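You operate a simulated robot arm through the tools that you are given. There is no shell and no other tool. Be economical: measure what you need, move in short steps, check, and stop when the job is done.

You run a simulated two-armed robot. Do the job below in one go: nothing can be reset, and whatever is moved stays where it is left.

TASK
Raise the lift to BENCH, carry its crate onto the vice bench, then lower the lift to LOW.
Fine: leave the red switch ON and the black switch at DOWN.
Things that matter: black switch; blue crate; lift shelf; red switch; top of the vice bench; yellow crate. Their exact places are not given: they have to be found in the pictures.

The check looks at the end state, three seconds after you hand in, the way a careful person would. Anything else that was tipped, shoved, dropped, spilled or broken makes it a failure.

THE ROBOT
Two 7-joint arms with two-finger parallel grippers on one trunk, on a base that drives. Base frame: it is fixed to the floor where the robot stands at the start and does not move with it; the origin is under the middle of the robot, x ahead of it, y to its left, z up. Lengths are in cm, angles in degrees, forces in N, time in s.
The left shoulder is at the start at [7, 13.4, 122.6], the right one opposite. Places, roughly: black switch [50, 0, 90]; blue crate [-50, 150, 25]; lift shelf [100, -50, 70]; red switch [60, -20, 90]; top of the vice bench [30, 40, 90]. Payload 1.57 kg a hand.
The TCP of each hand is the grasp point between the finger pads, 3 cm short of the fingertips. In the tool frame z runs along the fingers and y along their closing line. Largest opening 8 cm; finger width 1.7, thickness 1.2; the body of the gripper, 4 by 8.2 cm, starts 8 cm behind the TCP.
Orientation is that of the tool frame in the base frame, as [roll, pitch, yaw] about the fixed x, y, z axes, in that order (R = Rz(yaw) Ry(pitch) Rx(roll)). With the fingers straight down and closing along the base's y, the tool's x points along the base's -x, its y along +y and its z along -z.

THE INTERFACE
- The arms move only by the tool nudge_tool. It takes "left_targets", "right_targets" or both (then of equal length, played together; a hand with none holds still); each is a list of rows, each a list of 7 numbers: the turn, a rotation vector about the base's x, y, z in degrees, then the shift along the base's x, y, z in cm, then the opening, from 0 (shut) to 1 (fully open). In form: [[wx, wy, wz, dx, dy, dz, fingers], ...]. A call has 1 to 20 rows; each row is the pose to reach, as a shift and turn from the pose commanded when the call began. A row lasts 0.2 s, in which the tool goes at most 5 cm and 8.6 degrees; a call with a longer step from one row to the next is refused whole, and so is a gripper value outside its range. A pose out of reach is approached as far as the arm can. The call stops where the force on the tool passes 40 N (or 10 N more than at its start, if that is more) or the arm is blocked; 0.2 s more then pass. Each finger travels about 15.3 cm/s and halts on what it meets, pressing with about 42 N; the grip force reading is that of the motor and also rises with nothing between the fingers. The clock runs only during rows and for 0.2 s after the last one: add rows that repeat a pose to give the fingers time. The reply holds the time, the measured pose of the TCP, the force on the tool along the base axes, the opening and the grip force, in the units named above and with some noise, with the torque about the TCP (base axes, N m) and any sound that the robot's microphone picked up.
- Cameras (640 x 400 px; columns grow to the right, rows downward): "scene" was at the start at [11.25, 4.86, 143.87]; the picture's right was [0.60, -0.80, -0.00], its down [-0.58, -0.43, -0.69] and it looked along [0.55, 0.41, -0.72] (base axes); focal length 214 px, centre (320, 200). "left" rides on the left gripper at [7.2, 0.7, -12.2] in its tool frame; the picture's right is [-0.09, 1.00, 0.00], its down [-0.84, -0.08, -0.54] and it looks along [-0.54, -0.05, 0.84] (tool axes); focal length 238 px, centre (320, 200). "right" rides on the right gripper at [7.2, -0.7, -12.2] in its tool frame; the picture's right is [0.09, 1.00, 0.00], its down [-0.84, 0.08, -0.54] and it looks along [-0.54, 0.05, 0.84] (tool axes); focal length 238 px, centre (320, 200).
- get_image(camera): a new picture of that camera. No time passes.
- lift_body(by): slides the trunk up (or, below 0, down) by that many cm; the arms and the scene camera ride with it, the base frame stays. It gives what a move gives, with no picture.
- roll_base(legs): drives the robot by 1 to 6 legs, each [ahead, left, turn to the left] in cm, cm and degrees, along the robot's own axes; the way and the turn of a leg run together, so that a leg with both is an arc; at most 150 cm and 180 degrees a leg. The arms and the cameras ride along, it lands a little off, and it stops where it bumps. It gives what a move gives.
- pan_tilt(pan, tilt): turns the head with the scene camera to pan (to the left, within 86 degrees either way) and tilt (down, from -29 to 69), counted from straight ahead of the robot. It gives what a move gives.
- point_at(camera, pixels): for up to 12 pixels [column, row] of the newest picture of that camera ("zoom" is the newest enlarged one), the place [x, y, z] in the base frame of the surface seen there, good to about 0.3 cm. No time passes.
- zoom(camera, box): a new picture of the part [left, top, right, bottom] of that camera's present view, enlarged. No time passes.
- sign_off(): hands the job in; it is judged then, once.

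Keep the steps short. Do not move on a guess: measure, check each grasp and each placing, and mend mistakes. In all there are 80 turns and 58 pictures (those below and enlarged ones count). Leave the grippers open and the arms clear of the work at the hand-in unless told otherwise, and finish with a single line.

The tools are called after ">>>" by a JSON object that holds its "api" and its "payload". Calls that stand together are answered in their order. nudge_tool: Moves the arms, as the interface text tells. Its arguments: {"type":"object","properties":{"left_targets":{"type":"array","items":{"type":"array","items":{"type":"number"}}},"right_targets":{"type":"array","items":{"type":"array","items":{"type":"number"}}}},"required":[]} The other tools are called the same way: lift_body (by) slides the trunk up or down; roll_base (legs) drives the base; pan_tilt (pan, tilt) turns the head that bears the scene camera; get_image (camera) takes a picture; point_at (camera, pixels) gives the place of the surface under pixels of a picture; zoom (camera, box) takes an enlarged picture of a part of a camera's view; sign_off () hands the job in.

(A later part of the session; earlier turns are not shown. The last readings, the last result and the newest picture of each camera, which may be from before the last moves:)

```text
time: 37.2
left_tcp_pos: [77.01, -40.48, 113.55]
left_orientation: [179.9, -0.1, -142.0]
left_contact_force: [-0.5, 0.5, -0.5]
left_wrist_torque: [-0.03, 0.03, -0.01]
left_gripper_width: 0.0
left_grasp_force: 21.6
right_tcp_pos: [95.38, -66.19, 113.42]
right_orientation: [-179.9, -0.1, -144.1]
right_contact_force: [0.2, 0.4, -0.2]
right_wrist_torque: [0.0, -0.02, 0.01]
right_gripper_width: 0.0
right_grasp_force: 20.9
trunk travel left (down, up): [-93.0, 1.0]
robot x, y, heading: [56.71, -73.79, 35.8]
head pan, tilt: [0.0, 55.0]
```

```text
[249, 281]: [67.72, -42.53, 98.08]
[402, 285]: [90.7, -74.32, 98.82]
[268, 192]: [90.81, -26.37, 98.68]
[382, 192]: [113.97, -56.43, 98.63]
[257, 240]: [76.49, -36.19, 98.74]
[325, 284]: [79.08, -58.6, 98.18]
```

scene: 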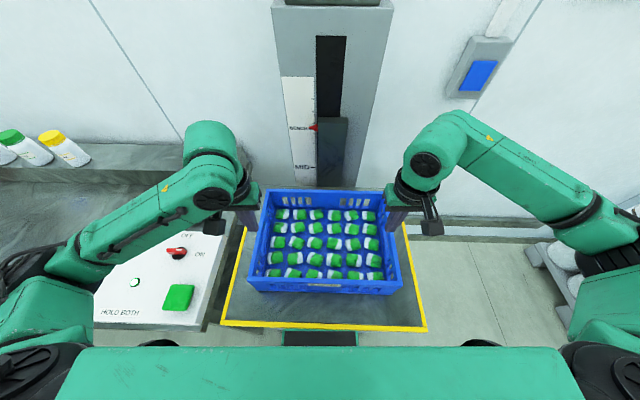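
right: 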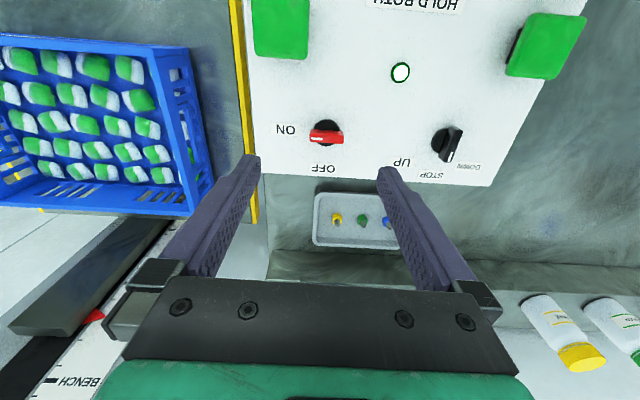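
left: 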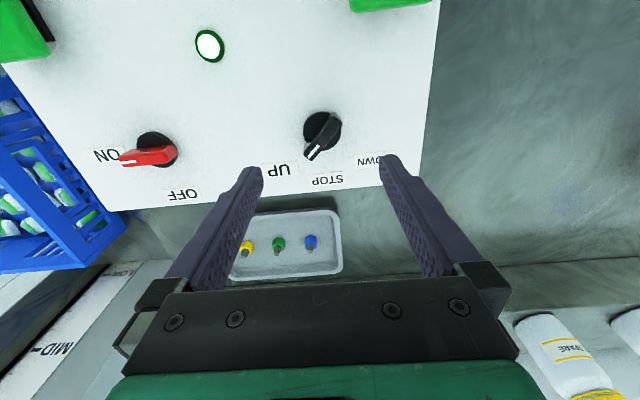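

Crate is unmoved. Hands go above the walls, open.

>>> {"api": "nudge_tool", "payload": {"left_targets": [[0, 0, -1, 1, 2.2, 0, 1], [0, 0, -2, 2, 4.4, 0, 1], [0, 0, -2, 2.9, 6.4, 0, 1]], "right_targets": [[0, 0, 0, 2.2, 0.3, 0, 1], [0, 0, 0, 4.4, 0.6, 0, 1], [0, 0, 0, 6.6, 0.8, 0, 1]]}}

>>> {"api": "lift_body", "payload": {"by": -9}}

>>> {"api": "get_image", "payload": {"camera": "left"}}

>>> {"api": "get_image", "payload": {"camera": "right"}}

```text
time: 38.0
left_tcp_pos: [79.69, -34.23, 113.82]
left_orientation: [-179.9, 0.0, -144.1]
left_contact_force: [-0.1, 0.2, -0.1]
left_wrist_torque: [-0.02, 0.02, -0.02]
left_gripper_width: 8.0
left_grasp_force: 0.0
right_tcp_pos: [101.92, -65.56, 113.53]
right_orientation: [180.0, 0.0, -144.0]
right_contact_force: [-1.0, 1.5, -0.4]
right_wrist_torque: [-0.01, 0.02, 0.0]
right_gripper_width: 7.96
right_grasp_force: 0.0
trunk travel left (down, up): [-93.0, 1.0]
robot x, y, heading: [56.99, -74.06, 35.9]
head pan, tilt: [0.0, 55.0]
```

```text
time: 39.2
left_tcp_pos: [79.49, -34.28, 104.77]
left_orientation: [-179.9, 0.0, -143.9]
left_contact_force: [-0.8, 0.0, 0.1]
left_wrist_torque: [-0.01, 0.0, 0.02]
left_gripper_width: 7.99
left_grasp_force: 0.0
right_tcp_pos: [101.85, -65.54, 104.42]
right_orientation: [179.8, 0.0, -144.2]
right_contact_force: [0.4, -0.9, 0.9]
right_wrist_torque: [-0.02, 0.01, -0.01]
right_gripper_width: 8.0
right_grasp_force: 0.1
trunk travel left (down, up): [-84.0, 10.0]
robot x, y, heading: [56.73, -73.68, 36.2]
head pan, tilt: [0.0, 55.0]
```

```text
30 pictures are left
```

left: 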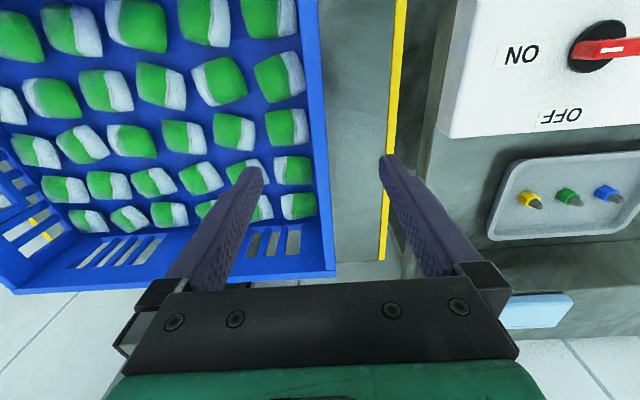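

```text
29 pictures are left
```

right: 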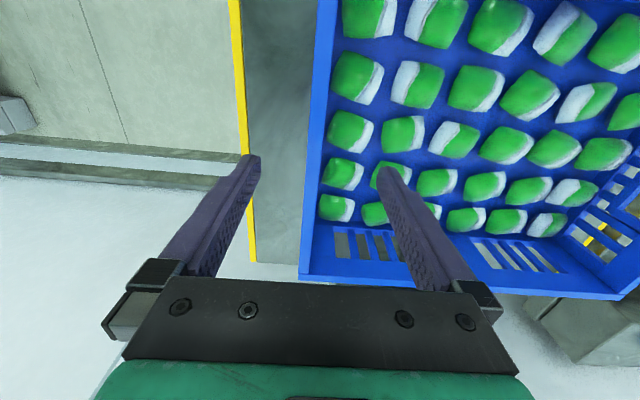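

Both walls lie between the open fingers, and contents are below (tops ≈90.5). I lower the trunk 8 cm (tips to ≈93.6) and then close both.

>>> {"api": "lift_body", "payload": {"by": -8}}

>>> {"api": "nudge_tool", "payload": {"left_targets": [[0, 0, 0, 0, 0, 0, 0], [0, 0, 0, 0, 0, 0, 0], [0, 0, 0, 0, 0, 0, 0], [0, 0, 0, 0, 0, 0, 0]], "right_targets": [[0, 0, 0, 0, 0, 0, 0], [0, 0, 0, 0, 0, 0, 0], [0, 0, 0, 0, 0, 0, 0], [0, 0, 0, 0, 0, 0, 0]]}}

>>> {"api": "get_image", "payload": {"camera": "left"}}

>>> {"api": "get_image", "payload": {"camera": "right"}}

```text
time: 40.4
left_tcp_pos: [79.51, -34.27, 96.98]
left_orientation: [180.0, 0.0, -144.0]
left_contact_force: [0.9, -0.1, 0.4]
left_wrist_torque: [0.0, 0.0, 0.01]
left_gripper_width: 8.0
left_grasp_force: 0.2
right_tcp_pos: [101.77, -65.47, 96.42]
right_orientation: [179.9, 0.0, -144.1]
right_contact_force: [-0.8, 0.7, 1.1]
right_wrist_torque: [-0.01, 0.01, -0.01]
right_gripper_width: 8.0
right_grasp_force: 0.0
trunk travel left (down, up): [-76.0, 18.0]
robot x, y, heading: [56.72, -73.75, 36.1]
head pan, tilt: [0.0, 55.0]
```

```text
time: 41.6
left_tcp_pos: [79.54, -34.17, 96.95]
left_orientation: [179.6, 0.0, -143.8]
left_contact_force: [-1.9, 0.4, -0.3]
left_wrist_torque: [-0.11, -0.73, -0.52]
left_gripper_width: 1.19
left_grasp_force: 29.6
right_tcp_pos: [102.03, -65.73, 96.43]
right_orientation: [-179.7, 0.0, -144.4]
right_contact_force: [1.0, -2.4, -1.1]
right_wrist_torque: [0.88, -0.12, -0.02]
right_gripper_width: 1.17
right_grasp_force: 29.1
trunk travel left (down, up): [-76.0, 18.0]
robot x, y, heading: [56.63, -73.73, 36.2]
head pan, tilt: [0.0, 55.0]
stopped in row 4 (right hand): the force on the tool passed its limit (the readings are from after the stop); the commanded pose is now the measured one
```

```text
28 pictures are left
```

left: 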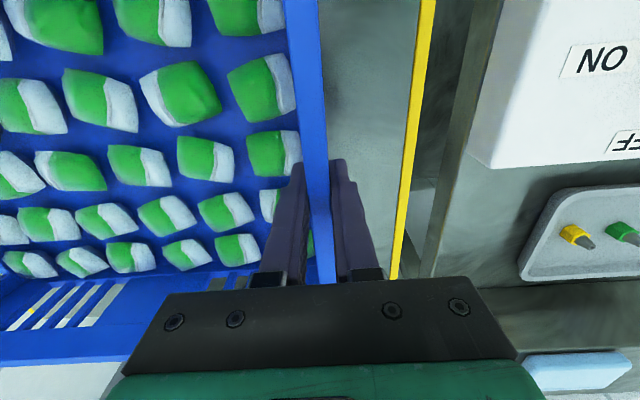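

```text
27 pictures are left
```

right: 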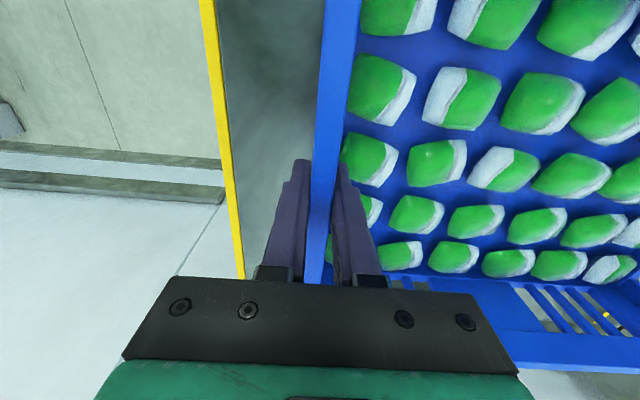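

Both hands hold a 1.2 cm wall. I lift 3 cm with the trunk and check.

>>> {"api": "lift_body", "payload": {"by": 3}}

>>> {"api": "get_image", "payload": {"camera": "scene"}}

```text
time: 42.4
left_tcp_pos: [79.62, -34.01, 99.73]
left_orientation: [179.5, -0.3, -143.8]
left_contact_force: [-2.5, 1.3, -10.5]
left_wrist_torque: [-0.26, -0.61, -0.49]
left_gripper_width: 1.22
left_grasp_force: 29.3
right_tcp_pos: [102.11, -65.55, 99.22]
right_orientation: [-179.6, -0.2, -144.4]
right_contact_force: [2.8, 0.0, -10.6]
right_wrist_torque: [0.14, 0.64, -0.04]
right_gripper_width: 1.19
right_grasp_force: 29.4
trunk travel left (down, up): [-79.0, 15.0]
robot x, y, heading: [56.96, -73.99, 36.0]
head pan, tilt: [0.0, 55.0]
```

```text
26 pictures are left
```

scene: 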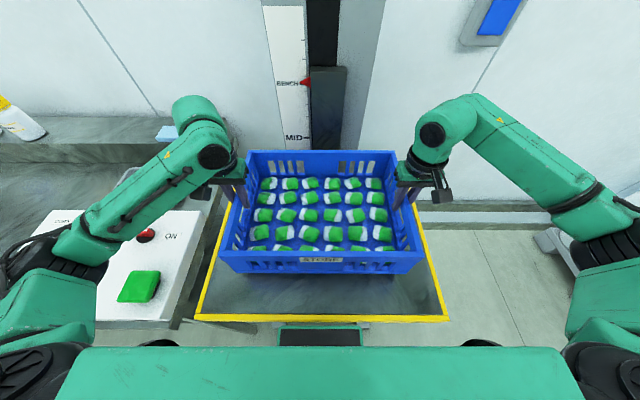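

Crate is up, level, ≈10.5 N per hand. I raise 12 cm more (bottom ≈101, console tops 94), back off 11 cm, then go 50 cm left.

>>> {"api": "lift_body", "payload": {"by": 12}}

>>> {"api": "roll_base", "payload": {"legs": [[-11, 0, 0], [0, 50, 0]]}}

>>> {"api": "get_image", "payload": {"camera": "scene"}}

```text
time: 43.9
left_tcp_pos: [79.71, -34.08, 111.69]
left_orientation: [179.6, -0.3, -143.7]
left_contact_force: [-2.5, 1.3, -10.7]
left_wrist_torque: [-0.48, -0.22, -0.5]
left_gripper_width: 1.19
left_grasp_force: 28.5
right_tcp_pos: [102.19, -65.64, 111.29]
right_orientation: [-179.7, -0.1, -144.4]
right_contact_force: [2.8, -2.9, -8.8]
right_wrist_torque: [0.39, 0.41, -0.01]
right_gripper_width: 1.21
right_grasp_force: 29.0
trunk travel left (down, up): [-91.0, 3.0]
robot x, y, heading: [57.06, -73.91, 35.9]
head pan, tilt: [0.0, 55.0]
```

```text
time: 47.6
left_tcp_pos: [40.76, 0.34, 111.81]
left_orientation: [179.5, -0.3, -143.5]
left_contact_force: [-2.8, 2.8, -10.8]
left_wrist_torque: [-0.48, -0.2, -0.5]
left_gripper_width: 1.21
left_grasp_force: 29.6
right_tcp_pos: [63.54, -31.18, 111.35]
right_orientation: [-179.8, -0.2, -144.1]
right_contact_force: [3.4, -2.4, -11.3]
right_wrist_torque: [0.5, 0.36, -0.04]
right_gripper_width: 1.18
right_grasp_force: 29.7
trunk travel left (down, up): [-91.0, 3.0]
robot x, y, heading: [18.2, -39.74, 36.3]
head pan, tilt: [0.0, 55.0]
```

```text
25 pictures are left
```

scene: 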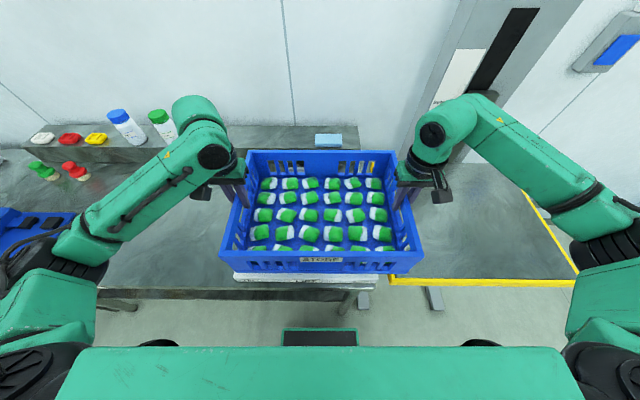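

All steady. I measure the objects at the left of the bench before choosing the drop place.

>>> {"api": "point_at", "payload": {"camera": "scene", "pixels": [[70, 165], [35, 164], [82, 178], [72, 218], [130, 150], [165, 139], [190, 149], [110, 220], [150, 288], [115, 155]]}}

```text
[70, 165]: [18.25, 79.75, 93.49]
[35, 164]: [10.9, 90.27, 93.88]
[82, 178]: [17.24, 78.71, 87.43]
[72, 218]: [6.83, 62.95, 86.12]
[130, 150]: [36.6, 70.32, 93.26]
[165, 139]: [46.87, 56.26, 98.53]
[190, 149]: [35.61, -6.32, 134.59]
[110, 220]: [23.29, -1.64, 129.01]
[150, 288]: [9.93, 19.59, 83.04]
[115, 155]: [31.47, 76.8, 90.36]
```

Free zone between vice (u≈-47) and console (u≈18). Crate centre goes to u≈-13. I drive 55.5 cm left.

>>> {"api": "roll_base", "payload": {"legs": [[0, 55.5, 0]]}}

>>> {"api": "get_image", "payload": {"camera": "scene"}}

```text
time: 50.8
left_tcp_pos: [7.07, 45.26, 111.75]
left_orientation: [179.5, -0.3, -142.8]
left_contact_force: [-2.4, 0.7, -11.5]
left_wrist_torque: [-0.6, -0.07, -0.44]
left_gripper_width: 1.18
left_grasp_force: 29.2
right_tcp_pos: [30.28, 14.14, 111.32]
right_orientation: [-179.8, -0.1, -143.3]
right_contact_force: [1.6, -0.8, -10.0]
right_wrist_torque: [0.57, 0.22, -0.02]
right_gripper_width: 1.18
right_grasp_force: 29.0
trunk travel left (down, up): [-91.0, 3.0]
robot x, y, heading: [-15.05, 5.53, 36.9]
head pan, tilt: [0.0, 55.0]
```

```text
24 pictures are left
```

scene: 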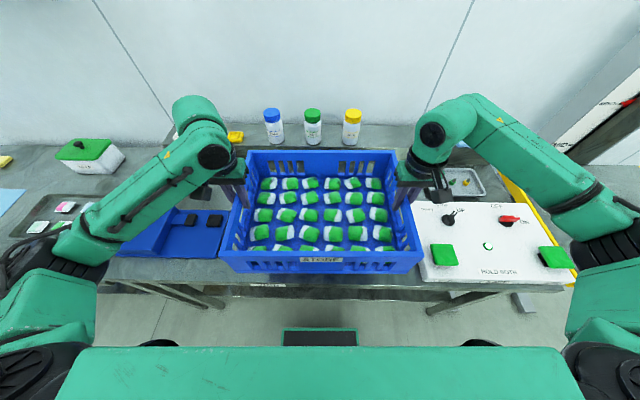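

Crate centre is over u≈-13, v≈33. I drive 9 cm ahead to centre it on the bench depth, and measure vice and console edges.

>>> {"api": "roll_base", "payload": {"legs": [[9, 0, -0.7]]}}

>>> {"api": "get_image", "payload": {"camera": "scene"}}

>>> {"api": "get_image", "payload": {"camera": "left"}}

```text
time: 51.9
left_tcp_pos: [14.22, 50.27, 112.03]
left_orientation: [179.6, 0.1, -143.4]
left_contact_force: [-1.5, -0.4, -9.5]
left_wrist_torque: [-0.41, -0.39, -0.4]
left_gripper_width: 1.17
left_grasp_force: 29.2
right_tcp_pos: [37.15, 18.78, 111.56]
right_orientation: [-179.7, 0.2, -144.3]
right_contact_force: [0.5, -2.1, -10.6]
right_wrist_torque: [0.31, 0.46, -0.02]
right_gripper_width: 1.18
right_grasp_force: 29.2
trunk travel left (down, up): [-91.0, 3.0]
robot x, y, heading: [-7.77, 10.43, 36.0]
head pan, tilt: [0.0, 55.0]
```

```text
23 pictures are left
```

scene: 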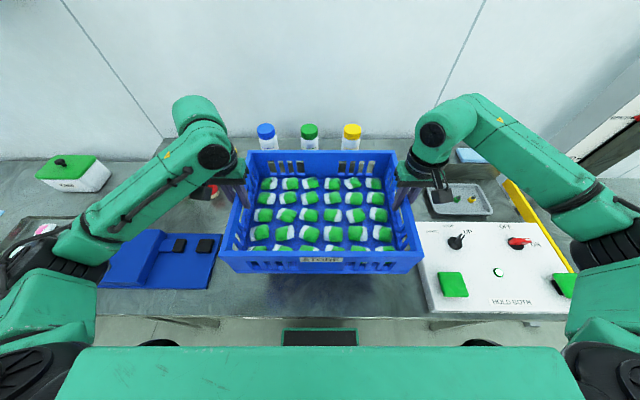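

```text
22 pictures are left
```

left: 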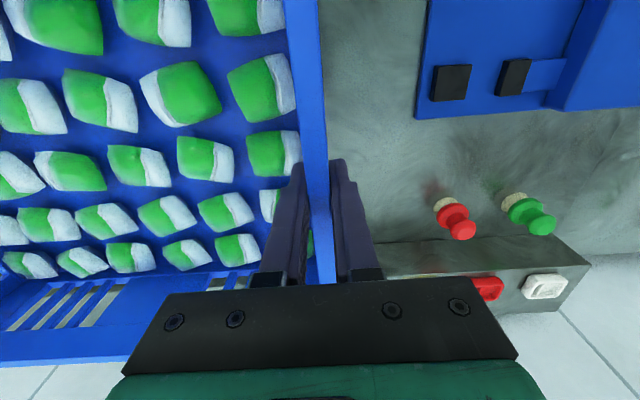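

>>> {"api": "point_at", "payload": {"camera": "left", "pixels": [[421, 110], [425, 40], [440, 205], [350, 100], [400, 262], [55, 330]]}}

>>> {"api": "point_at", "payload": {"camera": "scene", "pixels": [[423, 280], [426, 300], [218, 270], [320, 300], [353, 135], [320, 313]]}}

```text
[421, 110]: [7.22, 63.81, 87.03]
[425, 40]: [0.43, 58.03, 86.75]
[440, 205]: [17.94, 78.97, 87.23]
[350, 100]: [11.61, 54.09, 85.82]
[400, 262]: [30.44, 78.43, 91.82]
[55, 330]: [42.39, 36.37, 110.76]
```

```text
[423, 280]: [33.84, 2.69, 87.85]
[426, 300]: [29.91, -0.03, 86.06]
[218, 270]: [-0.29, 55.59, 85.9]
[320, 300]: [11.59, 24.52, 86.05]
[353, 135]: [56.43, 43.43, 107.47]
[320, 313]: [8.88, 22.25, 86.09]
```

Clearances: 15 cm to the vice, 11 cm to the console. I lower the trunk 14.5 cm (crate bottom ≈1.3 cm above the bench).

>>> {"api": "lift_body", "payload": {"by": -14.5}}

>>> {"api": "nudge_tool", "payload": {"left_targets": [[0, 0, 0, 0, 0, -0.5, 0], [0, 0, 0, 0, 0, -0.9, 0], [0, 0, 0, 0, 0, -1.2, 0], [0, 0, 0, 0, 0, -1.4, 0]], "right_targets": [[0, 0, 0, 0, 0, -0.5, 0], [0, 0, 0, 0, 0, -0.9, 0], [0, 0, 0, 0, 0, -1.2, 0], [0, 0, 0, 0, 0, -1.4, 0]]}}

```text
time: 53.6
left_tcp_pos: [14.79, 50.43, 97.28]
left_orientation: [179.6, -0.3, -143.6]
left_contact_force: [-1.9, 0.2, -10.8]
left_wrist_torque: [-0.46, -0.38, -0.4]
left_gripper_width: 1.21
left_grasp_force: 29.8
right_tcp_pos: [37.49, 19.05, 96.84]
right_orientation: [-179.8, -0.1, -144.2]
right_contact_force: [1.0, -0.5, -10.6]
right_wrist_torque: [0.37, 0.45, 0.04]
right_gripper_width: 1.16
right_grasp_force: 29.3
trunk travel left (down, up): [-76.5, 17.5]
robot x, y, heading: [-7.18, 10.35, 36.2]
head pan, tilt: [0.0, 55.0]
```

```text
time: 54.6
left_tcp_pos: [14.94, 50.49, 96.28]
left_orientation: [179.7, 0.2, -143.6]
left_contact_force: [4.5, -2.3, 21.1]
left_wrist_torque: [-0.35, -0.31, -0.52]
left_gripper_width: 1.22
left_grasp_force: 29.6
right_tcp_pos: [37.59, 18.99, 95.78]
right_orientation: [-179.8, 0.4, -144.2]
right_contact_force: [8.2, 12.3, 15.8]
right_wrist_torque: [0.19, 0.55, 0.04]
right_gripper_width: 1.19
right_grasp_force: 29.4
trunk travel left (down, up): [-76.5, 17.5]
robot x, y, heading: [-7.44, 10.94, 36.1]
head pan, tilt: [0.0, 55.0]
```

The crate rests on the bench (push-back 16–21 N). I ease 0.3 cm, open, and rise with arms.

>>> {"api": "nudge_tool", "payload": {"left_targets": [[0, 0, 0, 0, 0, 0.3, 0], [0, 0, 0, 0, 0, 0.3, 1], [0, 0, 0, 0, 0, 0.3, 1], [0, 0, 0, 0, 0, 0.3, 1], [0, 0, 0, 0, 0, 3, 1], [0, 0, 0, 0, 0, 6, 1]], "right_targets": [[0, 0, 0, 0, 0, 0.3, 0], [0, 0, 0, 0, 0, 0.3, 1], [0, 0, 0, 0, 0, 0.3, 1], [0, 0, 0, 0, 0, 0.3, 1], [0, 0, 0, 0, 0, 3, 1], [0, 0, 0, 0, 0, 6, 1]]}}

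>>> {"api": "lift_body", "payload": {"by": 12}}

>>> {"api": "get_image", "payload": {"camera": "scene"}}

```text
time: 56.0
left_tcp_pos: [14.84, 50.33, 101.92]
left_orientation: [179.6, -0.3, -143.8]
left_contact_force: [0.0, -0.3, -0.9]
left_wrist_torque: [0.01, 0.0, 0.0]
left_gripper_width: 8.01
left_grasp_force: 0.0
right_tcp_pos: [37.15, 18.95, 101.38]
right_orientation: [-179.7, -0.1, -144.2]
right_contact_force: [0.6, 0.2, 0.5]
right_wrist_torque: [0.01, 0.02, 0.0]
right_gripper_width: 8.0
right_grasp_force: 0.1
trunk travel left (down, up): [-76.5, 17.5]
robot x, y, heading: [-7.05, 10.37, 36.3]
head pan, tilt: [0.0, 55.0]
```

```text
time: 57.5
left_tcp_pos: [14.95, 50.33, 113.86]
left_orientation: [179.7, -0.2, -143.6]
left_contact_force: [-0.3, -0.1, 0.1]
left_wrist_torque: [0.0, -0.05, 0.0]
left_gripper_width: 8.01
left_grasp_force: 0.1
right_tcp_pos: [37.31, 18.89, 113.39]
right_orientation: [-179.6, -0.1, -144.2]
right_contact_force: [0.5, -0.1, 0.5]
right_wrist_torque: [0.03, -0.02, 0.01]
right_gripper_width: 8.01
right_grasp_force: 0.1
trunk travel left (down, up): [-88.5, 5.5]
robot x, y, heading: [-7.69, 10.71, 36.1]
head pan, tilt: [0.0, 55.0]
```

```text
21 pictures are left
```

scene: 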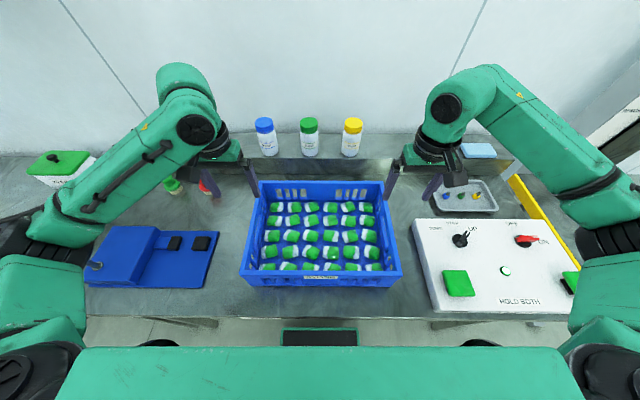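

The crate sits well on the bench. I drive 50 cm right back to the console (hands at z≈113, clear of the crate rim at 98), then look.

>>> {"api": "roll_base", "payload": {"legs": [[-1, -50, 0]]}}

>>> {"api": "lift_body", "payload": {"by": -6.5}}

>>> {"api": "get_image", "payload": {"camera": "left"}}

>>> {"api": "get_image", "payload": {"camera": "scene"}}

```text
time: 60.5
left_tcp_pos: [42.9, 10.61, 113.94]
left_orientation: [179.7, -0.1, -142.8]
left_contact_force: [0.3, -0.2, 0.7]
left_wrist_torque: [-0.03, 0.0, 0.02]
left_gripper_width: 8.0
left_grasp_force: 0.1
right_tcp_pos: [65.61, -20.46, 113.34]
right_orientation: [-179.6, -0.1, -143.4]
right_contact_force: [-0.7, 0.0, 0.5]
right_wrist_torque: [-0.01, -0.02, 0.01]
right_gripper_width: 7.99
right_grasp_force: 0.1
trunk travel left (down, up): [-88.5, 5.5]
robot x, y, heading: [20.83, -29.74, 37.1]
head pan, tilt: [0.0, 55.0]
```

```text
time: 61.5
left_tcp_pos: [42.95, 10.53, 107.49]
left_orientation: [179.7, -0.2, -142.8]
left_contact_force: [-1.1, -0.6, 0.5]
left_wrist_torque: [0.0, -0.01, 0.01]
left_gripper_width: 8.02
left_grasp_force: 0.1
right_tcp_pos: [65.71, -20.54, 106.88]
right_orientation: [-179.8, 0.1, -143.4]
right_contact_force: [-0.9, -0.6, 0.5]
right_wrist_torque: [-0.02, 0.01, -0.03]
right_gripper_width: 8.01
right_grasp_force: 0.1
trunk travel left (down, up): [-82.0, 12.0]
robot x, y, heading: [21.56, -29.61, 36.9]
head pan, tilt: [0.0, 55.0]
```

```text
20 pictures are left
```

left: 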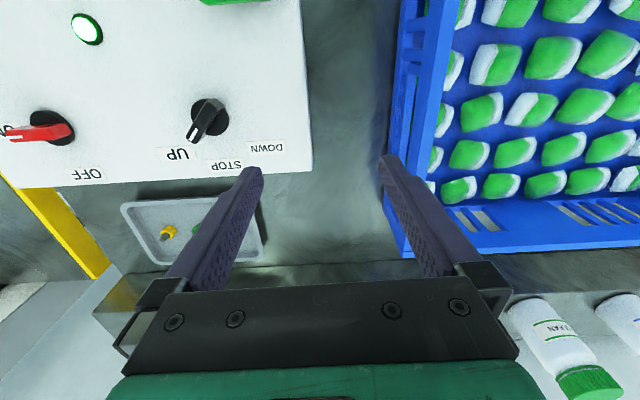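

```text
19 pictures are left
```

scene: 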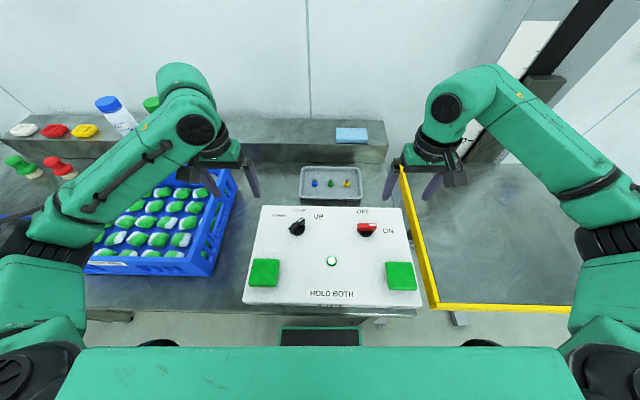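

Knob points between UP and STOP a bit; I measure the handle ends and the labels.

>>> {"api": "zoom", "payload": {"camera": "left", "box": [130, 70, 330, 195]}}

>>> {"api": "point_at", "payload": {"camera": "left", "pixels": [[193, 136], [206, 118], [215, 104], [266, 147], [226, 165], [178, 154]]}}

```text
3.20 times, centred on (230, 132) of left
```

zoom: 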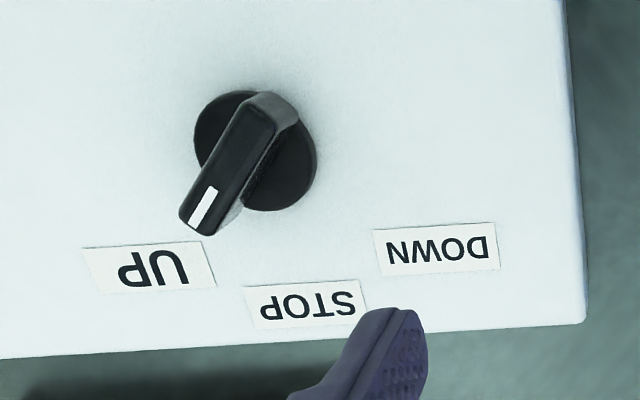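

```text
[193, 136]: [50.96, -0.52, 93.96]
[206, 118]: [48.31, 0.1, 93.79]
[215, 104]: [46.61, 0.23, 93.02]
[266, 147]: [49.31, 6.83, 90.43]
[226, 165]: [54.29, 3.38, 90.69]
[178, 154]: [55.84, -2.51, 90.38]
```

Label directions from the pivot: UP ≈-13°, STOP ≈35°, DOWN ≈82°; handle ≈-11°. I bring the left hand over the knob, turned -47° to straddle the handle, then check.

>>> {"api": "nudge_tool", "payload": {"left_targets": [[0, 0, -8, 1, -2, 0, 1], [0, 0, -16, 2, -4, 0, 1], [0, 0, -24, 3, -6, 0, 1], [0, 0, -32, 4, -8, -2, 1], [0, 0, -40, 5, -10, -4, 1], [0, 0, -47, 5.9, -11.0, -7, 1]]}}

>>> {"api": "get_image", "payload": {"camera": "left"}}

```text
time: 62.9
left_tcp_pos: [48.94, -0.97, 100.41]
left_orientation: [179.6, -0.2, 170.0]
left_contact_force: [-0.2, -0.5, 0.3]
left_wrist_torque: [0.03, -0.01, -0.02]
left_gripper_width: 8.01
left_grasp_force: 0.0
right_tcp_pos: [65.76, -20.55, 106.87]
right_orientation: [-179.7, -0.2, -143.4]
right_contact_force: [-0.8, 1.0, 0.0]
right_wrist_torque: [0.0, 0.04, 0.03]
right_gripper_width: 8.0
right_grasp_force: 0.0
trunk travel left (down, up): [-82.0, 12.0]
robot x, y, heading: [21.25, -29.68, 37.0]
head pan, tilt: [0.0, 55.0]
```

```text
17 pictures are left
```

left: 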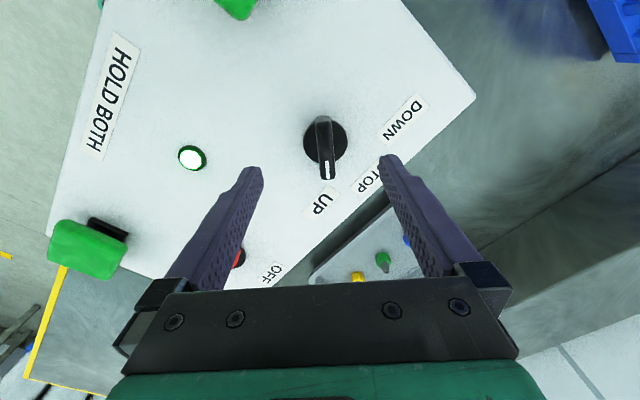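

Handle is centred between the fingers. Down, close, then turn +91° (counter-clockwise) through STOP to DOWN.

>>> {"api": "nudge_tool", "payload": {"left_targets": [[0, 0, 0, 0, 0.3, -3, 1], [0, 0, 0, 0, 0.3, -5.8, 1], [0, 0, 0, 0, 0.3, -5.8, 0], [0, 0, 0, 0, 0.3, -5.8, 0], [0, 0, 0, 0, 0.3, -5.8, 0], [0, 0, 8, 0, 0.3, -5.8, 0], [0, 0, 16, 0, 0.3, -5.8, 0], [0, 0, 24, 0, 0.3, -5.8, 0], [0, 0, 32, 0, 0.3, -5.8, 0], [0, 0, 40, 0, 0.3, -5.8, 0], [0, 0, 48, 0, 0.3, -5.8, 0], [0, 0, 56, 0, 0.3, -5.8, 0], [0, 0, 64, 0, 0.3, -5.8, 0], [0, 0, 72, 0, 0.3, -5.8, 0], [0, 0, 80, 0, 0.3, -5.8, 0], [0, 0, 88, 0, 0.3, -5.8, 0], [0, 0, 91, 0, 0.3, -5.8, 0]]}}

>>> {"api": "get_image", "payload": {"camera": "left"}}

```text
time: 66.5
left_tcp_pos: [49.27, -0.61, 94.64]
left_orientation: [179.8, -0.1, -98.9]
left_contact_force: [20.1, -23.5, -2.2]
left_wrist_torque: [-0.54, -0.77, -0.41]
left_gripper_width: 1.37
left_grasp_force: 30.1
right_tcp_pos: [66.11, -21.13, 106.66]
right_orientation: [179.9, -0.1, -143.4]
right_contact_force: [0.0, -0.5, 0.2]
right_wrist_torque: [-0.01, -0.02, -0.04]
right_gripper_width: 8.0
right_grasp_force: 0.0
trunk travel left (down, up): [-82.0, 12.0]
robot x, y, heading: [20.84, -29.82, 37.0]
head pan, tilt: [0.0, 55.0]
```

```text
16 pictures are left
```

left: 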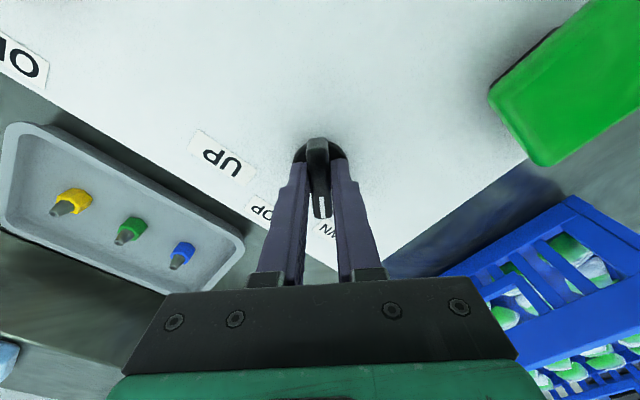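

It points at DOWN. Release, rise and turn the hand back.

>>> {"api": "nudge_tool", "payload": {"left_targets": [[0, 0, 0, 0, 0, 0, 1], [0, 0, 0, 0, 0, 0, 1], [0, 0, 0, 0, 0, 0, 1], [0, 0, 0, 0, 0, 4, 1], [0, 0, -8, 0, 0, 7, 1], [0, 0, -16, 0, 0, 9, 0.5], [0, 0, -24, 0, 0, 9, 0], [0, 0, -32, 0, 0, 9, 0], [0, 0, -40, 0, 0, 9, 0], [0, 0, -44, 0, 0, 9, 0]], "right_targets": [[0, 0, 0, 0, 0, 0, 1], [0, 0, 0, 0, 0, 0, 1], [0, 0, 0, 0, 0, 0, 1], [0, 0, 0, 0, 0, 0, 1], [0, 0, 0, 0, 0, 0, 1], [0, 0, 0, 0, 0, 0, 0.5], [0, 0, 0, 0, 0, 0, 0], [0, 0, 0, 0, 0, 0, 0], [0, 0, 0, 0, 0, 0, 0], [0, 0, 0, 0, 0, 0, 0]]}}

>>> {"api": "roll_base", "payload": {"legs": [[-8, 0, -0.8]]}}

>>> {"api": "pan_tilt", "payload": {"pan": -25, "tilt": 45}}

>>> {"api": "get_image", "payload": {"camera": "scene"}}

```text
time: 68.7
left_tcp_pos: [48.78, -0.24, 103.65]
left_orientation: [179.6, -0.3, -143.0]
left_contact_force: [0.4, 0.1, -0.4]
left_wrist_torque: [0.01, -0.02, 0.0]
left_gripper_width: 0.0
left_grasp_force: 21.5
right_tcp_pos: [65.7, -20.6, 106.87]
right_orientation: [-179.7, -0.1, -143.4]
right_contact_force: [-0.3, -0.2, -0.3]
right_wrist_torque: [0.0, -0.01, -0.04]
right_gripper_width: 0.01
right_grasp_force: 21.9
trunk travel left (down, up): [-82.0, 12.0]
robot x, y, heading: [21.06, -29.77, 36.9]
head pan, tilt: [0.0, 55.0]
```

```text
time: 69.8
left_tcp_pos: [43.2, -5.26, 103.43]
left_orientation: [179.4, -0.3, -143.7]
left_contact_force: [-0.5, -0.2, 0.3]
left_wrist_torque: [-0.03, 0.04, 0.01]
left_gripper_width: 0.0
left_grasp_force: 21.6
right_tcp_pos: [59.85, -25.83, 106.71]
right_orientation: [-179.7, -0.2, -144.2]
right_contact_force: [-0.6, -0.1, -0.8]
right_wrist_torque: [0.01, -0.01, -0.02]
right_gripper_width: 0.0
right_grasp_force: 20.9
trunk travel left (down, up): [-82.0, 12.0]
robot x, y, heading: [14.83, -34.25, 35.6]
head pan, tilt: [0.0, 55.0]
```

```text
time: 70.7
left_tcp_pos: [42.9, -5.45, 103.78]
left_orientation: [179.6, -0.1, -143.8]
left_contact_force: [-0.9, 0.5, 0.1]
left_wrist_torque: [0.0, 0.0, 0.02]
left_gripper_width: 0.02
left_grasp_force: 20.9
right_tcp_pos: [59.49, -26.12, 106.85]
right_orientation: [-179.8, 0.0, -144.3]
right_contact_force: [-0.1, 0.0, -0.3]
right_wrist_torque: [-0.01, 0.01, 0.01]
right_gripper_width: 0.01
right_grasp_force: 21.8
trunk travel left (down, up): [-82.0, 12.0]
robot x, y, heading: [14.58, -33.9, 36.0]
head pan, tilt: [-25.0, 45.0]
```

```text
15 pictures are left
```

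scene: 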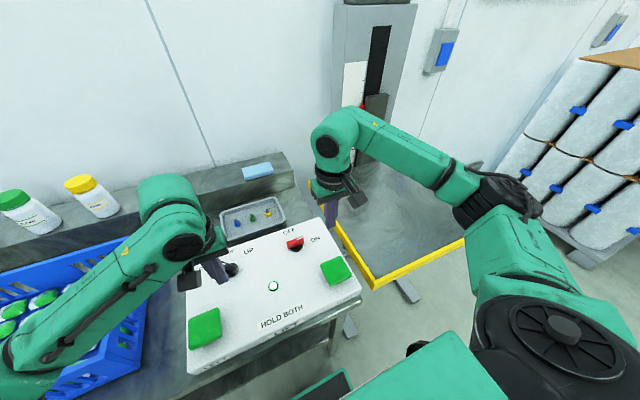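

Now both closed hands go to 1.3 cm above the pads as before.

>>> {"api": "nudge_tool", "payload": {"left_targets": [[0, 0, 0, -2.1, 0.6, 0, 0], [0, 0, 0, -4.2, 1.2, 0, 0], [0, 0, 0, -6.3, 1.7, -1.5, 0], [0, 0, 0, -8.4, 2.2, -4.9, 0]], "right_targets": [[0, 0, 0, -1.6, -0.6, 0, 0], [0, 0, 0, -3.2, -1.2, 0, 0], [0, 0, 0, -5, -2, -4, 0], [0, 0, 0, -6.2, -2.5, -8.3, 0]]}}

>>> {"api": "get_image", "payload": {"camera": "scene"}}

```text
time: 71.7
left_tcp_pos: [34.6, -3.0, 98.52]
left_orientation: [179.7, -0.2, -143.8]
left_contact_force: [-0.1, -1.3, 0.5]
left_wrist_torque: [-0.02, 0.01, -0.03]
left_gripper_width: 0.0
left_grasp_force: 21.4
right_tcp_pos: [53.27, -28.32, 98.48]
right_orientation: [-179.7, 0.1, -144.3]
right_contact_force: [-0.7, 0.2, -0.4]
right_wrist_torque: [-0.04, 0.0, 0.0]
right_gripper_width: 0.01
right_grasp_force: 21.1
trunk travel left (down, up): [-82.0, 12.0]
robot x, y, heading: [14.57, -33.86, 36.0]
head pan, tilt: [-25.0, 45.0]
```

```text
14 pictures are left
```

scene: 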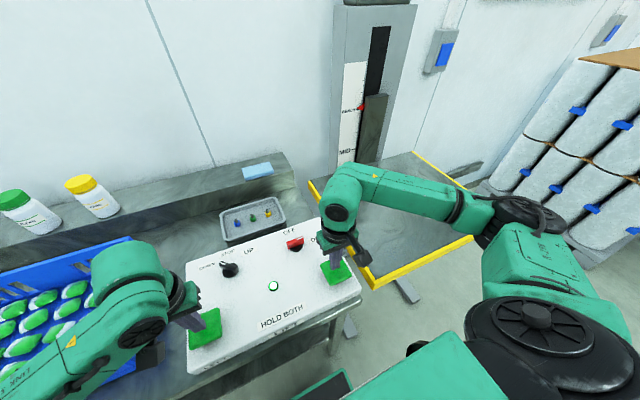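

Knob at DOWN, red at ON. I enlarge the column to see whether LOW is visible.

>>> {"api": "zoom", "payload": {"camera": "scene", "box": [300, 90, 420, 180]}}

>>> {"api": "point_at", "payload": {"camera": "scene", "pixels": [[357, 153], [344, 160], [362, 107], [228, 269], [295, 243]]}}

```text
4.44 times, centred on (360, 135) of scene
```

zoom: 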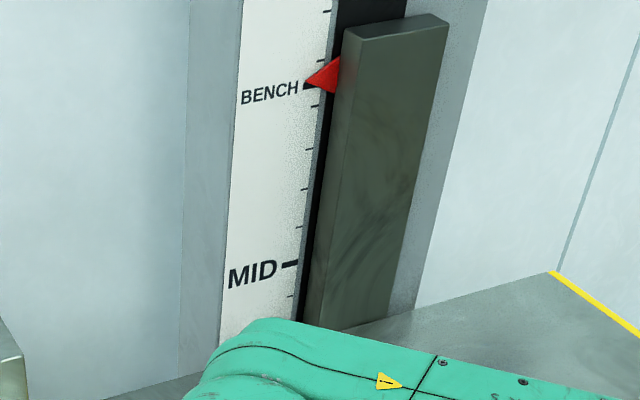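

```text
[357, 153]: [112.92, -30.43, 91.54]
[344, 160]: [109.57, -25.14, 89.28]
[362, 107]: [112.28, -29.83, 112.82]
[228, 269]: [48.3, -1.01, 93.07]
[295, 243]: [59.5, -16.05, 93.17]
```

LOW is hidden by the right arm; I estimate it near z≈77. I press both pads and hold about 3.4 s, then look.

>>> {"api": "nudge_tool", "payload": {"left_targets": [[0, 0, 0, 0, 0, -1.5, 0], [0, 0, 0, 0, 0, -2.3, 0], [0, 0, 0, 0, 0, -2.65, 0], [0, 0, 0, 0, 0, -2.65, 0], [0, 0, 0, 0, 0, -2.65, 0], [0, 0, 0, 0, 0, -2.65, 0], [0, 0, 0, 0, 0, -2.65, 0], [0, 0, 0, 0, 0, -2.65, 0], [0, 0, 0, 0, 0, -2.65, 0], [0, 0, 0, 0, 0, -2.65, 0], [0, 0, 0, 0, 0, -2.65, 0], [0, 0, 0, 0, 0, -2.65, 0], [0, 0, 0, 0, 0, -2.65, 0], [0, 0, 0, 0, 0, -2.65, 0], [0, 0, 0, 0, 0, -2.65, 0], [0, 0, 0, 0, 0, -2.65, 0], [0, 0, 0, 0, 0, -2.65, 0], [0, 0, 0, 0, 0, -2.65, 0]], "right_targets": [[0, 0, 0, 0, 0, -1.5, 0], [0, 0, 0, 0, 0, -2.4, 0], [0, 0, 0, 0, 0, -2.8, 0], [0, 0, 0, 0, 0, -2.8, 0], [0, 0, 0, 0, 0, -2.8, 0], [0, 0, 0, 0, 0, -2.8, 0], [0, 0, 0, 0, 0, -2.8, 0], [0, 0, 0, 0, 0, -2.8, 0], [0, 0, 0, 0, 0, -2.8, 0], [0, 0, 0, 0, 0, -2.8, 0], [0, 0, 0, 0, 0, -2.8, 0], [0, 0, 0, 0, 0, -2.8, 0], [0, 0, 0, 0, 0, -2.8, 0], [0, 0, 0, 0, 0, -2.8, 0], [0, 0, 0, 0, 0, -2.8, 0], [0, 0, 0, 0, 0, -2.8, 0], [0, 0, 0, 0, 0, -2.8, 0], [0, 0, 0, 0, 0, -2.8, 0]]}}

>>> {"api": "zoom", "payload": {"camera": "scene", "box": [300, 90, 420, 180]}}

```text
time: 75.5
left_tcp_pos: [34.5, -3.14, 96.04]
left_orientation: [179.6, -0.1, -143.8]
left_contact_force: [1.0, -0.8, 6.7]
left_wrist_torque: [-0.03, -0.11, -0.01]
left_gripper_width: 0.0
left_grasp_force: 21.4
right_tcp_pos: [53.33, -28.44, 95.76]
right_orientation: [-179.7, 0.1, -144.4]
right_contact_force: [11.8, 3.4, 27.1]
right_wrist_torque: [0.11, -0.3, -0.02]
right_gripper_width: 0.0
right_grasp_force: 21.1
trunk travel left (down, up): [-82.0, 12.0]
robot x, y, heading: [14.8, -34.35, 36.0]
head pan, tilt: [-25.0, 45.0]
```

```text
4.44 times, centred on (360, 135) of scene
```

zoom: 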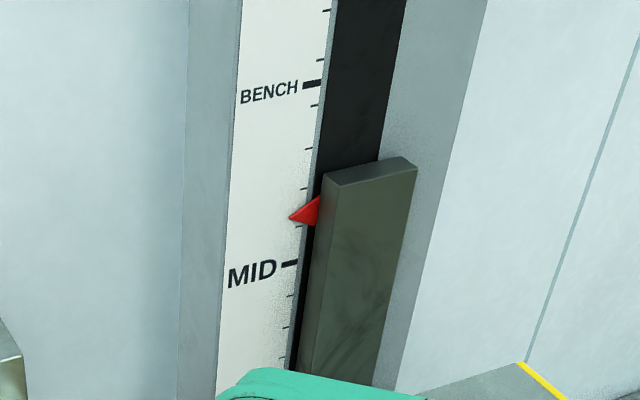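

Going down (pointer ≈ z 99). Hold 3 s more.

>>> {"api": "nudge_tool", "payload": {"left_targets": [[0, 0, 0, 0, 0, -0.1, 0], [0, 0, 0, 0, 0, -0.1, 0], [0, 0, 0, 0, 0, -0.1, 0], [0, 0, 0, 0, 0, -0.1, 0], [0, 0, 0, 0, 0, -0.1, 0], [0, 0, 0, 0, 0, -0.1, 0], [0, 0, 0, 0, 0, -0.1, 0], [0, 0, 0, 0, 0, -0.1, 0], [0, 0, 0, 0, 0, -0.1, 0], [0, 0, 0, 0, 0, -0.1, 0], [0, 0, 0, 0, 0, -0.1, 0], [0, 0, 0, 0, 0, -0.1, 0]], "right_targets": [[0, 0, 0, 0, 0, 0, 0], [0, 0, 0, 0, 0, 0, 0], [0, 0, 0, 0, 0, 0, 0], [0, 0, 0, 0, 0, 0, 0], [0, 0, 0, 0, 0, 0, 0], [0, 0, 0, 0, 0, 0, 0], [0, 0, 0, 0, 0, 0, 0], [0, 0, 0, 0, 0, 0, 0], [0, 0, 0, 0, 0, 0, 0], [0, 0, 0, 0, 0, 0, 0], [0, 0, 0, 0, 0, 0, 0], [0, 0, 0, 0, 0, 0, 0]]}}

>>> {"api": "zoom", "payload": {"camera": "scene", "box": [300, 90, 420, 180]}}

>>> {"api": "get_image", "payload": {"camera": "right"}}

```text
time: 78.0
left_tcp_pos: [34.48, -3.34, 96.06]
left_orientation: [179.5, -0.2, -143.8]
left_contact_force: [0.3, 2.1, 5.2]
left_wrist_torque: [0.09, -0.1, 0.0]
left_gripper_width: 0.0
left_grasp_force: 21.1
right_tcp_pos: [53.4, -28.51, 95.8]
right_orientation: [-179.8, 0.1, -144.4]
right_contact_force: [10.6, 0.8, 26.3]
right_wrist_torque: [0.05, -0.27, -0.05]
right_gripper_width: 0.01
right_grasp_force: 21.7
trunk travel left (down, up): [-82.0, 12.0]
robot x, y, heading: [14.81, -34.26, 35.9]
head pan, tilt: [-25.0, 45.0]
```

```text
4.44 times, centred on (360, 135) of scene
```

zoom: 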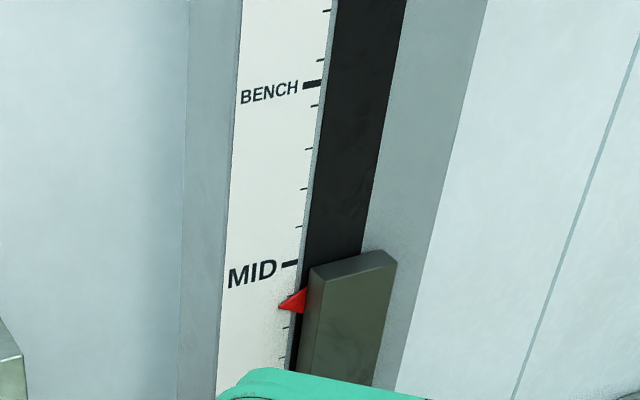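

```text
10 pictures are left
```

right: 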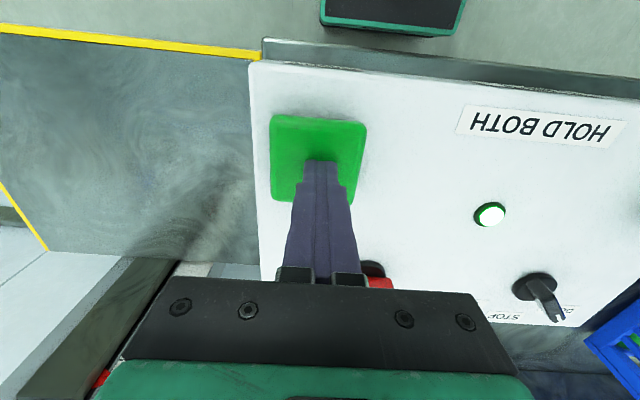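

The pointer is 4 cm below MID, still ≈13 cm above my LOW estimate. I hold 1.2 s more, release and raise the left hand so that its camera can see the LOW mark directly.

>>> {"api": "nudge_tool", "payload": {"left_targets": [[0, 0, 0, 0, 0, 0, 0], [0, 0, 0, 0, 0, 0, 0], [0, 0, 0, 0, 0, 0, 0], [0, 0, 0, 0, 0, 0, 0], [0, 0, 0, 0, 0, 0, 0], [0, 0, 0, 0, 0, 0, 0], [0, 0, 0, 0, 0, 4, 0], [0, 0, 0, 0, 0, 8, 0], [0, 0, 0, 0, 0, 12, 0], [0, 0, 0, 0, 0, 14, 0]], "right_targets": [[0, 0, 0, 0, 0, 0, 0], [0, 0, 0, 0, 0, 0, 0], [0, 0, 0, 0, 0, 0, 0], [0, 0, 0, 0, 0, 0, 0], [0, 0, 0, 0, 0, 0, 0], [0, 0, 0, 0, 0, 0, 0], [0, 0, 0, 0, 0, 4, 0], [0, 0, 0, 0, 0, 4, 0], [0, 0, 0, 0, 0, 4, 0], [0, 0, 0, 0, 0, 4, 0]]}}

>>> {"api": "get_image", "payload": {"camera": "left"}}

```text
time: 80.2
left_tcp_pos: [34.69, -3.49, 110.16]
left_orientation: [179.6, -0.3, -143.8]
left_contact_force: [0.5, 0.7, -0.3]
left_wrist_torque: [0.0, -0.01, -0.01]
left_gripper_width: 0.02
left_grasp_force: 21.0
right_tcp_pos: [53.33, -28.54, 99.75]
right_orientation: [-179.6, -0.1, -144.3]
right_contact_force: [0.0, 1.0, -0.1]
right_wrist_torque: [0.01, -0.01, 0.0]
right_gripper_width: 0.0
right_grasp_force: 21.4
trunk travel left (down, up): [-82.0, 12.0]
robot x, y, heading: [14.73, -34.83, 36.0]
head pan, tilt: [-25.0, 45.0]
```

```text
9 pictures are left
```

left: 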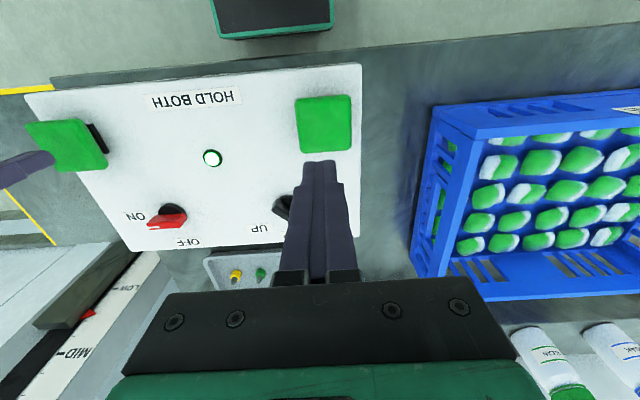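

Both pointer (87,316) and LOW (130,288) are visible. I enlarge and measure.

>>> {"api": "zoom", "payload": {"camera": "left", "box": [20, 240, 180, 400]}}

>>> {"api": "point_at", "payload": {"camera": "left", "pixels": [[119, 287], [131, 288], [90, 314], [61, 352], [85, 317]]}}

```text
2.50 times, centred on (100, 320) of left
```

zoom: 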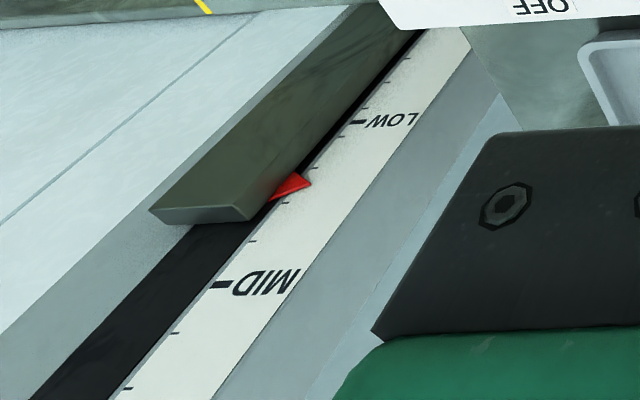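

```text
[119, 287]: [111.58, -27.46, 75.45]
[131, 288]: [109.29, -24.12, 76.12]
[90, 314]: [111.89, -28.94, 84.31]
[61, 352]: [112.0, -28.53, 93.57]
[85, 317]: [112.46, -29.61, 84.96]
```

>>> {"api": "point_at", "payload": {"camera": "zoom", "pixels": [[358, 122], [352, 122], [307, 184], [296, 186], [220, 285], [285, 204], [342, 136]]}}

```text
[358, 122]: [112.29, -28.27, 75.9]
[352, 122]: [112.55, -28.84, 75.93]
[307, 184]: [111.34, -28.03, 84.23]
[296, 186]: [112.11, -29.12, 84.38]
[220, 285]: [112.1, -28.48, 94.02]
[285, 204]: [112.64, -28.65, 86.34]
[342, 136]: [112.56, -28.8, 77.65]
```

LOW is at z 75.9, pointer at 84.4: 8.5 cm to go at ≈3.5–4 cm/s. I press again for ≈1.3 s, release, raise the left hand and check.

>>> {"api": "nudge_tool", "payload": {"left_targets": [[0, 0, 0, 0, 0, -4, 0], [0, 0, 0, 0, 0, -8, 0], [0, 0, 0, 0, 0, -11.6, 0], [0, 0, 0, 0, 0, -13, 0], [0, 0, 0, 0, 0, -13.9, 0], [0, 0, 0, 0, 0, -14.25, 0], [0, 0, 0, 0, 0, -14.25, 0], [0, 0, 0, 0, 0, -14.25, 0], [0, 0, 0, 0, 0, -14.25, 0], [0, 0, 0, 0, 0, -14.25, 0], [0, 0, 0, 0, 0, -14.25, 0], [0, 0, 0, 0, 0, -10, 0], [0, 0, 0, 0, 0, -6, 0], [0, 0, 0, 0, 0, -3, 0], [0, 0, 0, 0, 0, 0, 0]], "right_targets": [[0, 0, 0, 0, 0, 0, 0], [0, 0, 0, 0, 0, 0, 0], [0, 0, 0, 0, 0, -1.2, 0], [0, 0, 0, 0, 0, -2.7, 0], [0, 0, 0, 0, 0, -3.6, 0], [0, 0, 0, 0, 0, -4, 0], [0, 0, 0, 0, 0, -4, 0], [0, 0, 0, 0, 0, -4, 0], [0, 0, 0, 0, 0, -4, 0], [0, 0, 0, 0, 0, -4, 0], [0, 0, 0, 0, 0, -4, 0], [0, 0, 0, 0, 0, 0, 0], [0, 0, 0, 0, 0, 0, 0], [0, 0, 0, 0, 0, 0, 0], [0, 0, 0, 0, 0, 0, 0]]}}

>>> {"api": "zoom", "payload": {"camera": "left", "box": [20, 240, 180, 400]}}

```text
time: 83.5
left_tcp_pos: [34.43, -3.16, 110.38]
left_orientation: [179.6, -0.2, -143.7]
left_contact_force: [-0.1, 0.1, -0.2]
left_wrist_torque: [0.01, -0.03, -0.02]
left_gripper_width: 0.01
left_grasp_force: 21.2
right_tcp_pos: [53.43, -28.37, 99.66]
right_orientation: [-179.6, 0.0, -144.3]
right_contact_force: [0.8, 1.1, 0.4]
right_wrist_torque: [0.0, 0.0, 0.0]
right_gripper_width: 0.0
right_grasp_force: 21.0
trunk travel left (down, up): [-82.0, 12.0]
robot x, y, heading: [14.82, -33.78, 36.1]
head pan, tilt: [-25.0, 45.0]
```

```text
2.50 times, centred on (100, 320) of left
```

zoom: 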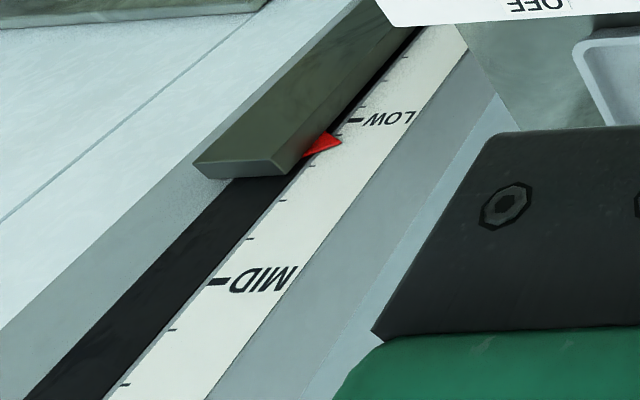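

>>> {"api": "point_at", "payload": {"camera": "zoom", "pixels": [[338, 143], [330, 144], [322, 145], [357, 121], [350, 121]]}}

```text
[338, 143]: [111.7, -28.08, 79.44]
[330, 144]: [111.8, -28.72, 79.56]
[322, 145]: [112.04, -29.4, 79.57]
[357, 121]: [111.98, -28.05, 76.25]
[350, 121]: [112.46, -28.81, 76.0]
```

Pointer at 79.5; it moved 4.9 cm. 3.4 cm remain, so the same press with two fewer hold rows.

>>> {"api": "nudge_tool", "payload": {"left_targets": [[0, 0, 0, 0, 0, -4, 0], [0, 0, 0, 0, 0, -8, 0], [0, 0, 0, 0, 0, -11.6, 0], [0, 0, 0, 0, 0, -13, 0], [0, 0, 0, 0, 0, -13.9, 0], [0, 0, 0, 0, 0, -14.25, 0], [0, 0, 0, 0, 0, -14.25, 0], [0, 0, 0, 0, 0, -14.25, 0], [0, 0, 0, 0, 0, -14.25, 0], [0, 0, 0, 0, 0, -10, 0], [0, 0, 0, 0, 0, -6, 0], [0, 0, 0, 0, 0, -3, 0], [0, 0, 0, 0, 0, 0, 0]], "right_targets": [[0, 0, 0, 0, 0, 0, 0], [0, 0, 0, 0, 0, 0, 0], [0, 0, 0, 0, 0, -1.2, 0], [0, 0, 0, 0, 0, -2.7, 0], [0, 0, 0, 0, 0, -3.6, 0], [0, 0, 0, 0, 0, -4, 0], [0, 0, 0, 0, 0, -4, 0], [0, 0, 0, 0, 0, -4, 0], [0, 0, 0, 0, 0, -4, 0], [0, 0, 0, 0, 0, 0, 0], [0, 0, 0, 0, 0, 0, 0], [0, 0, 0, 0, 0, 0, 0], [0, 0, 0, 0, 0, 0, 0]]}}

>>> {"api": "zoom", "payload": {"camera": "left", "box": [60, 240, 180, 340]}}

```text
time: 86.2
left_tcp_pos: [34.22, -3.25, 109.66]
left_orientation: [179.6, -0.2, -143.8]
left_contact_force: [0.0, 1.0, 0.2]
left_wrist_torque: [0.0, -0.01, -0.01]
left_gripper_width: 0.0
left_grasp_force: 21.6
right_tcp_pos: [53.26, -28.57, 99.72]
right_orientation: [-179.7, 0.0, -144.3]
right_contact_force: [-1.0, 0.3, 0.1]
right_wrist_torque: [0.02, -0.03, -0.01]
right_gripper_width: 0.0
right_grasp_force: 21.6
trunk travel left (down, up): [-82.0, 12.0]
robot x, y, heading: [14.5, -34.49, 35.8]
head pan, tilt: [-25.0, 45.0]
```

```text
4.00 times, centred on (120, 290) of left
```

zoom: 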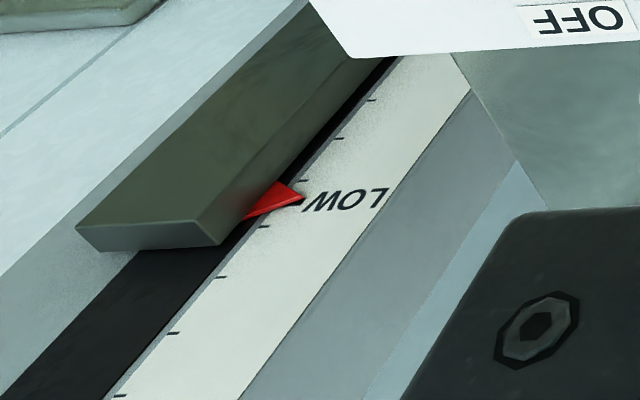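

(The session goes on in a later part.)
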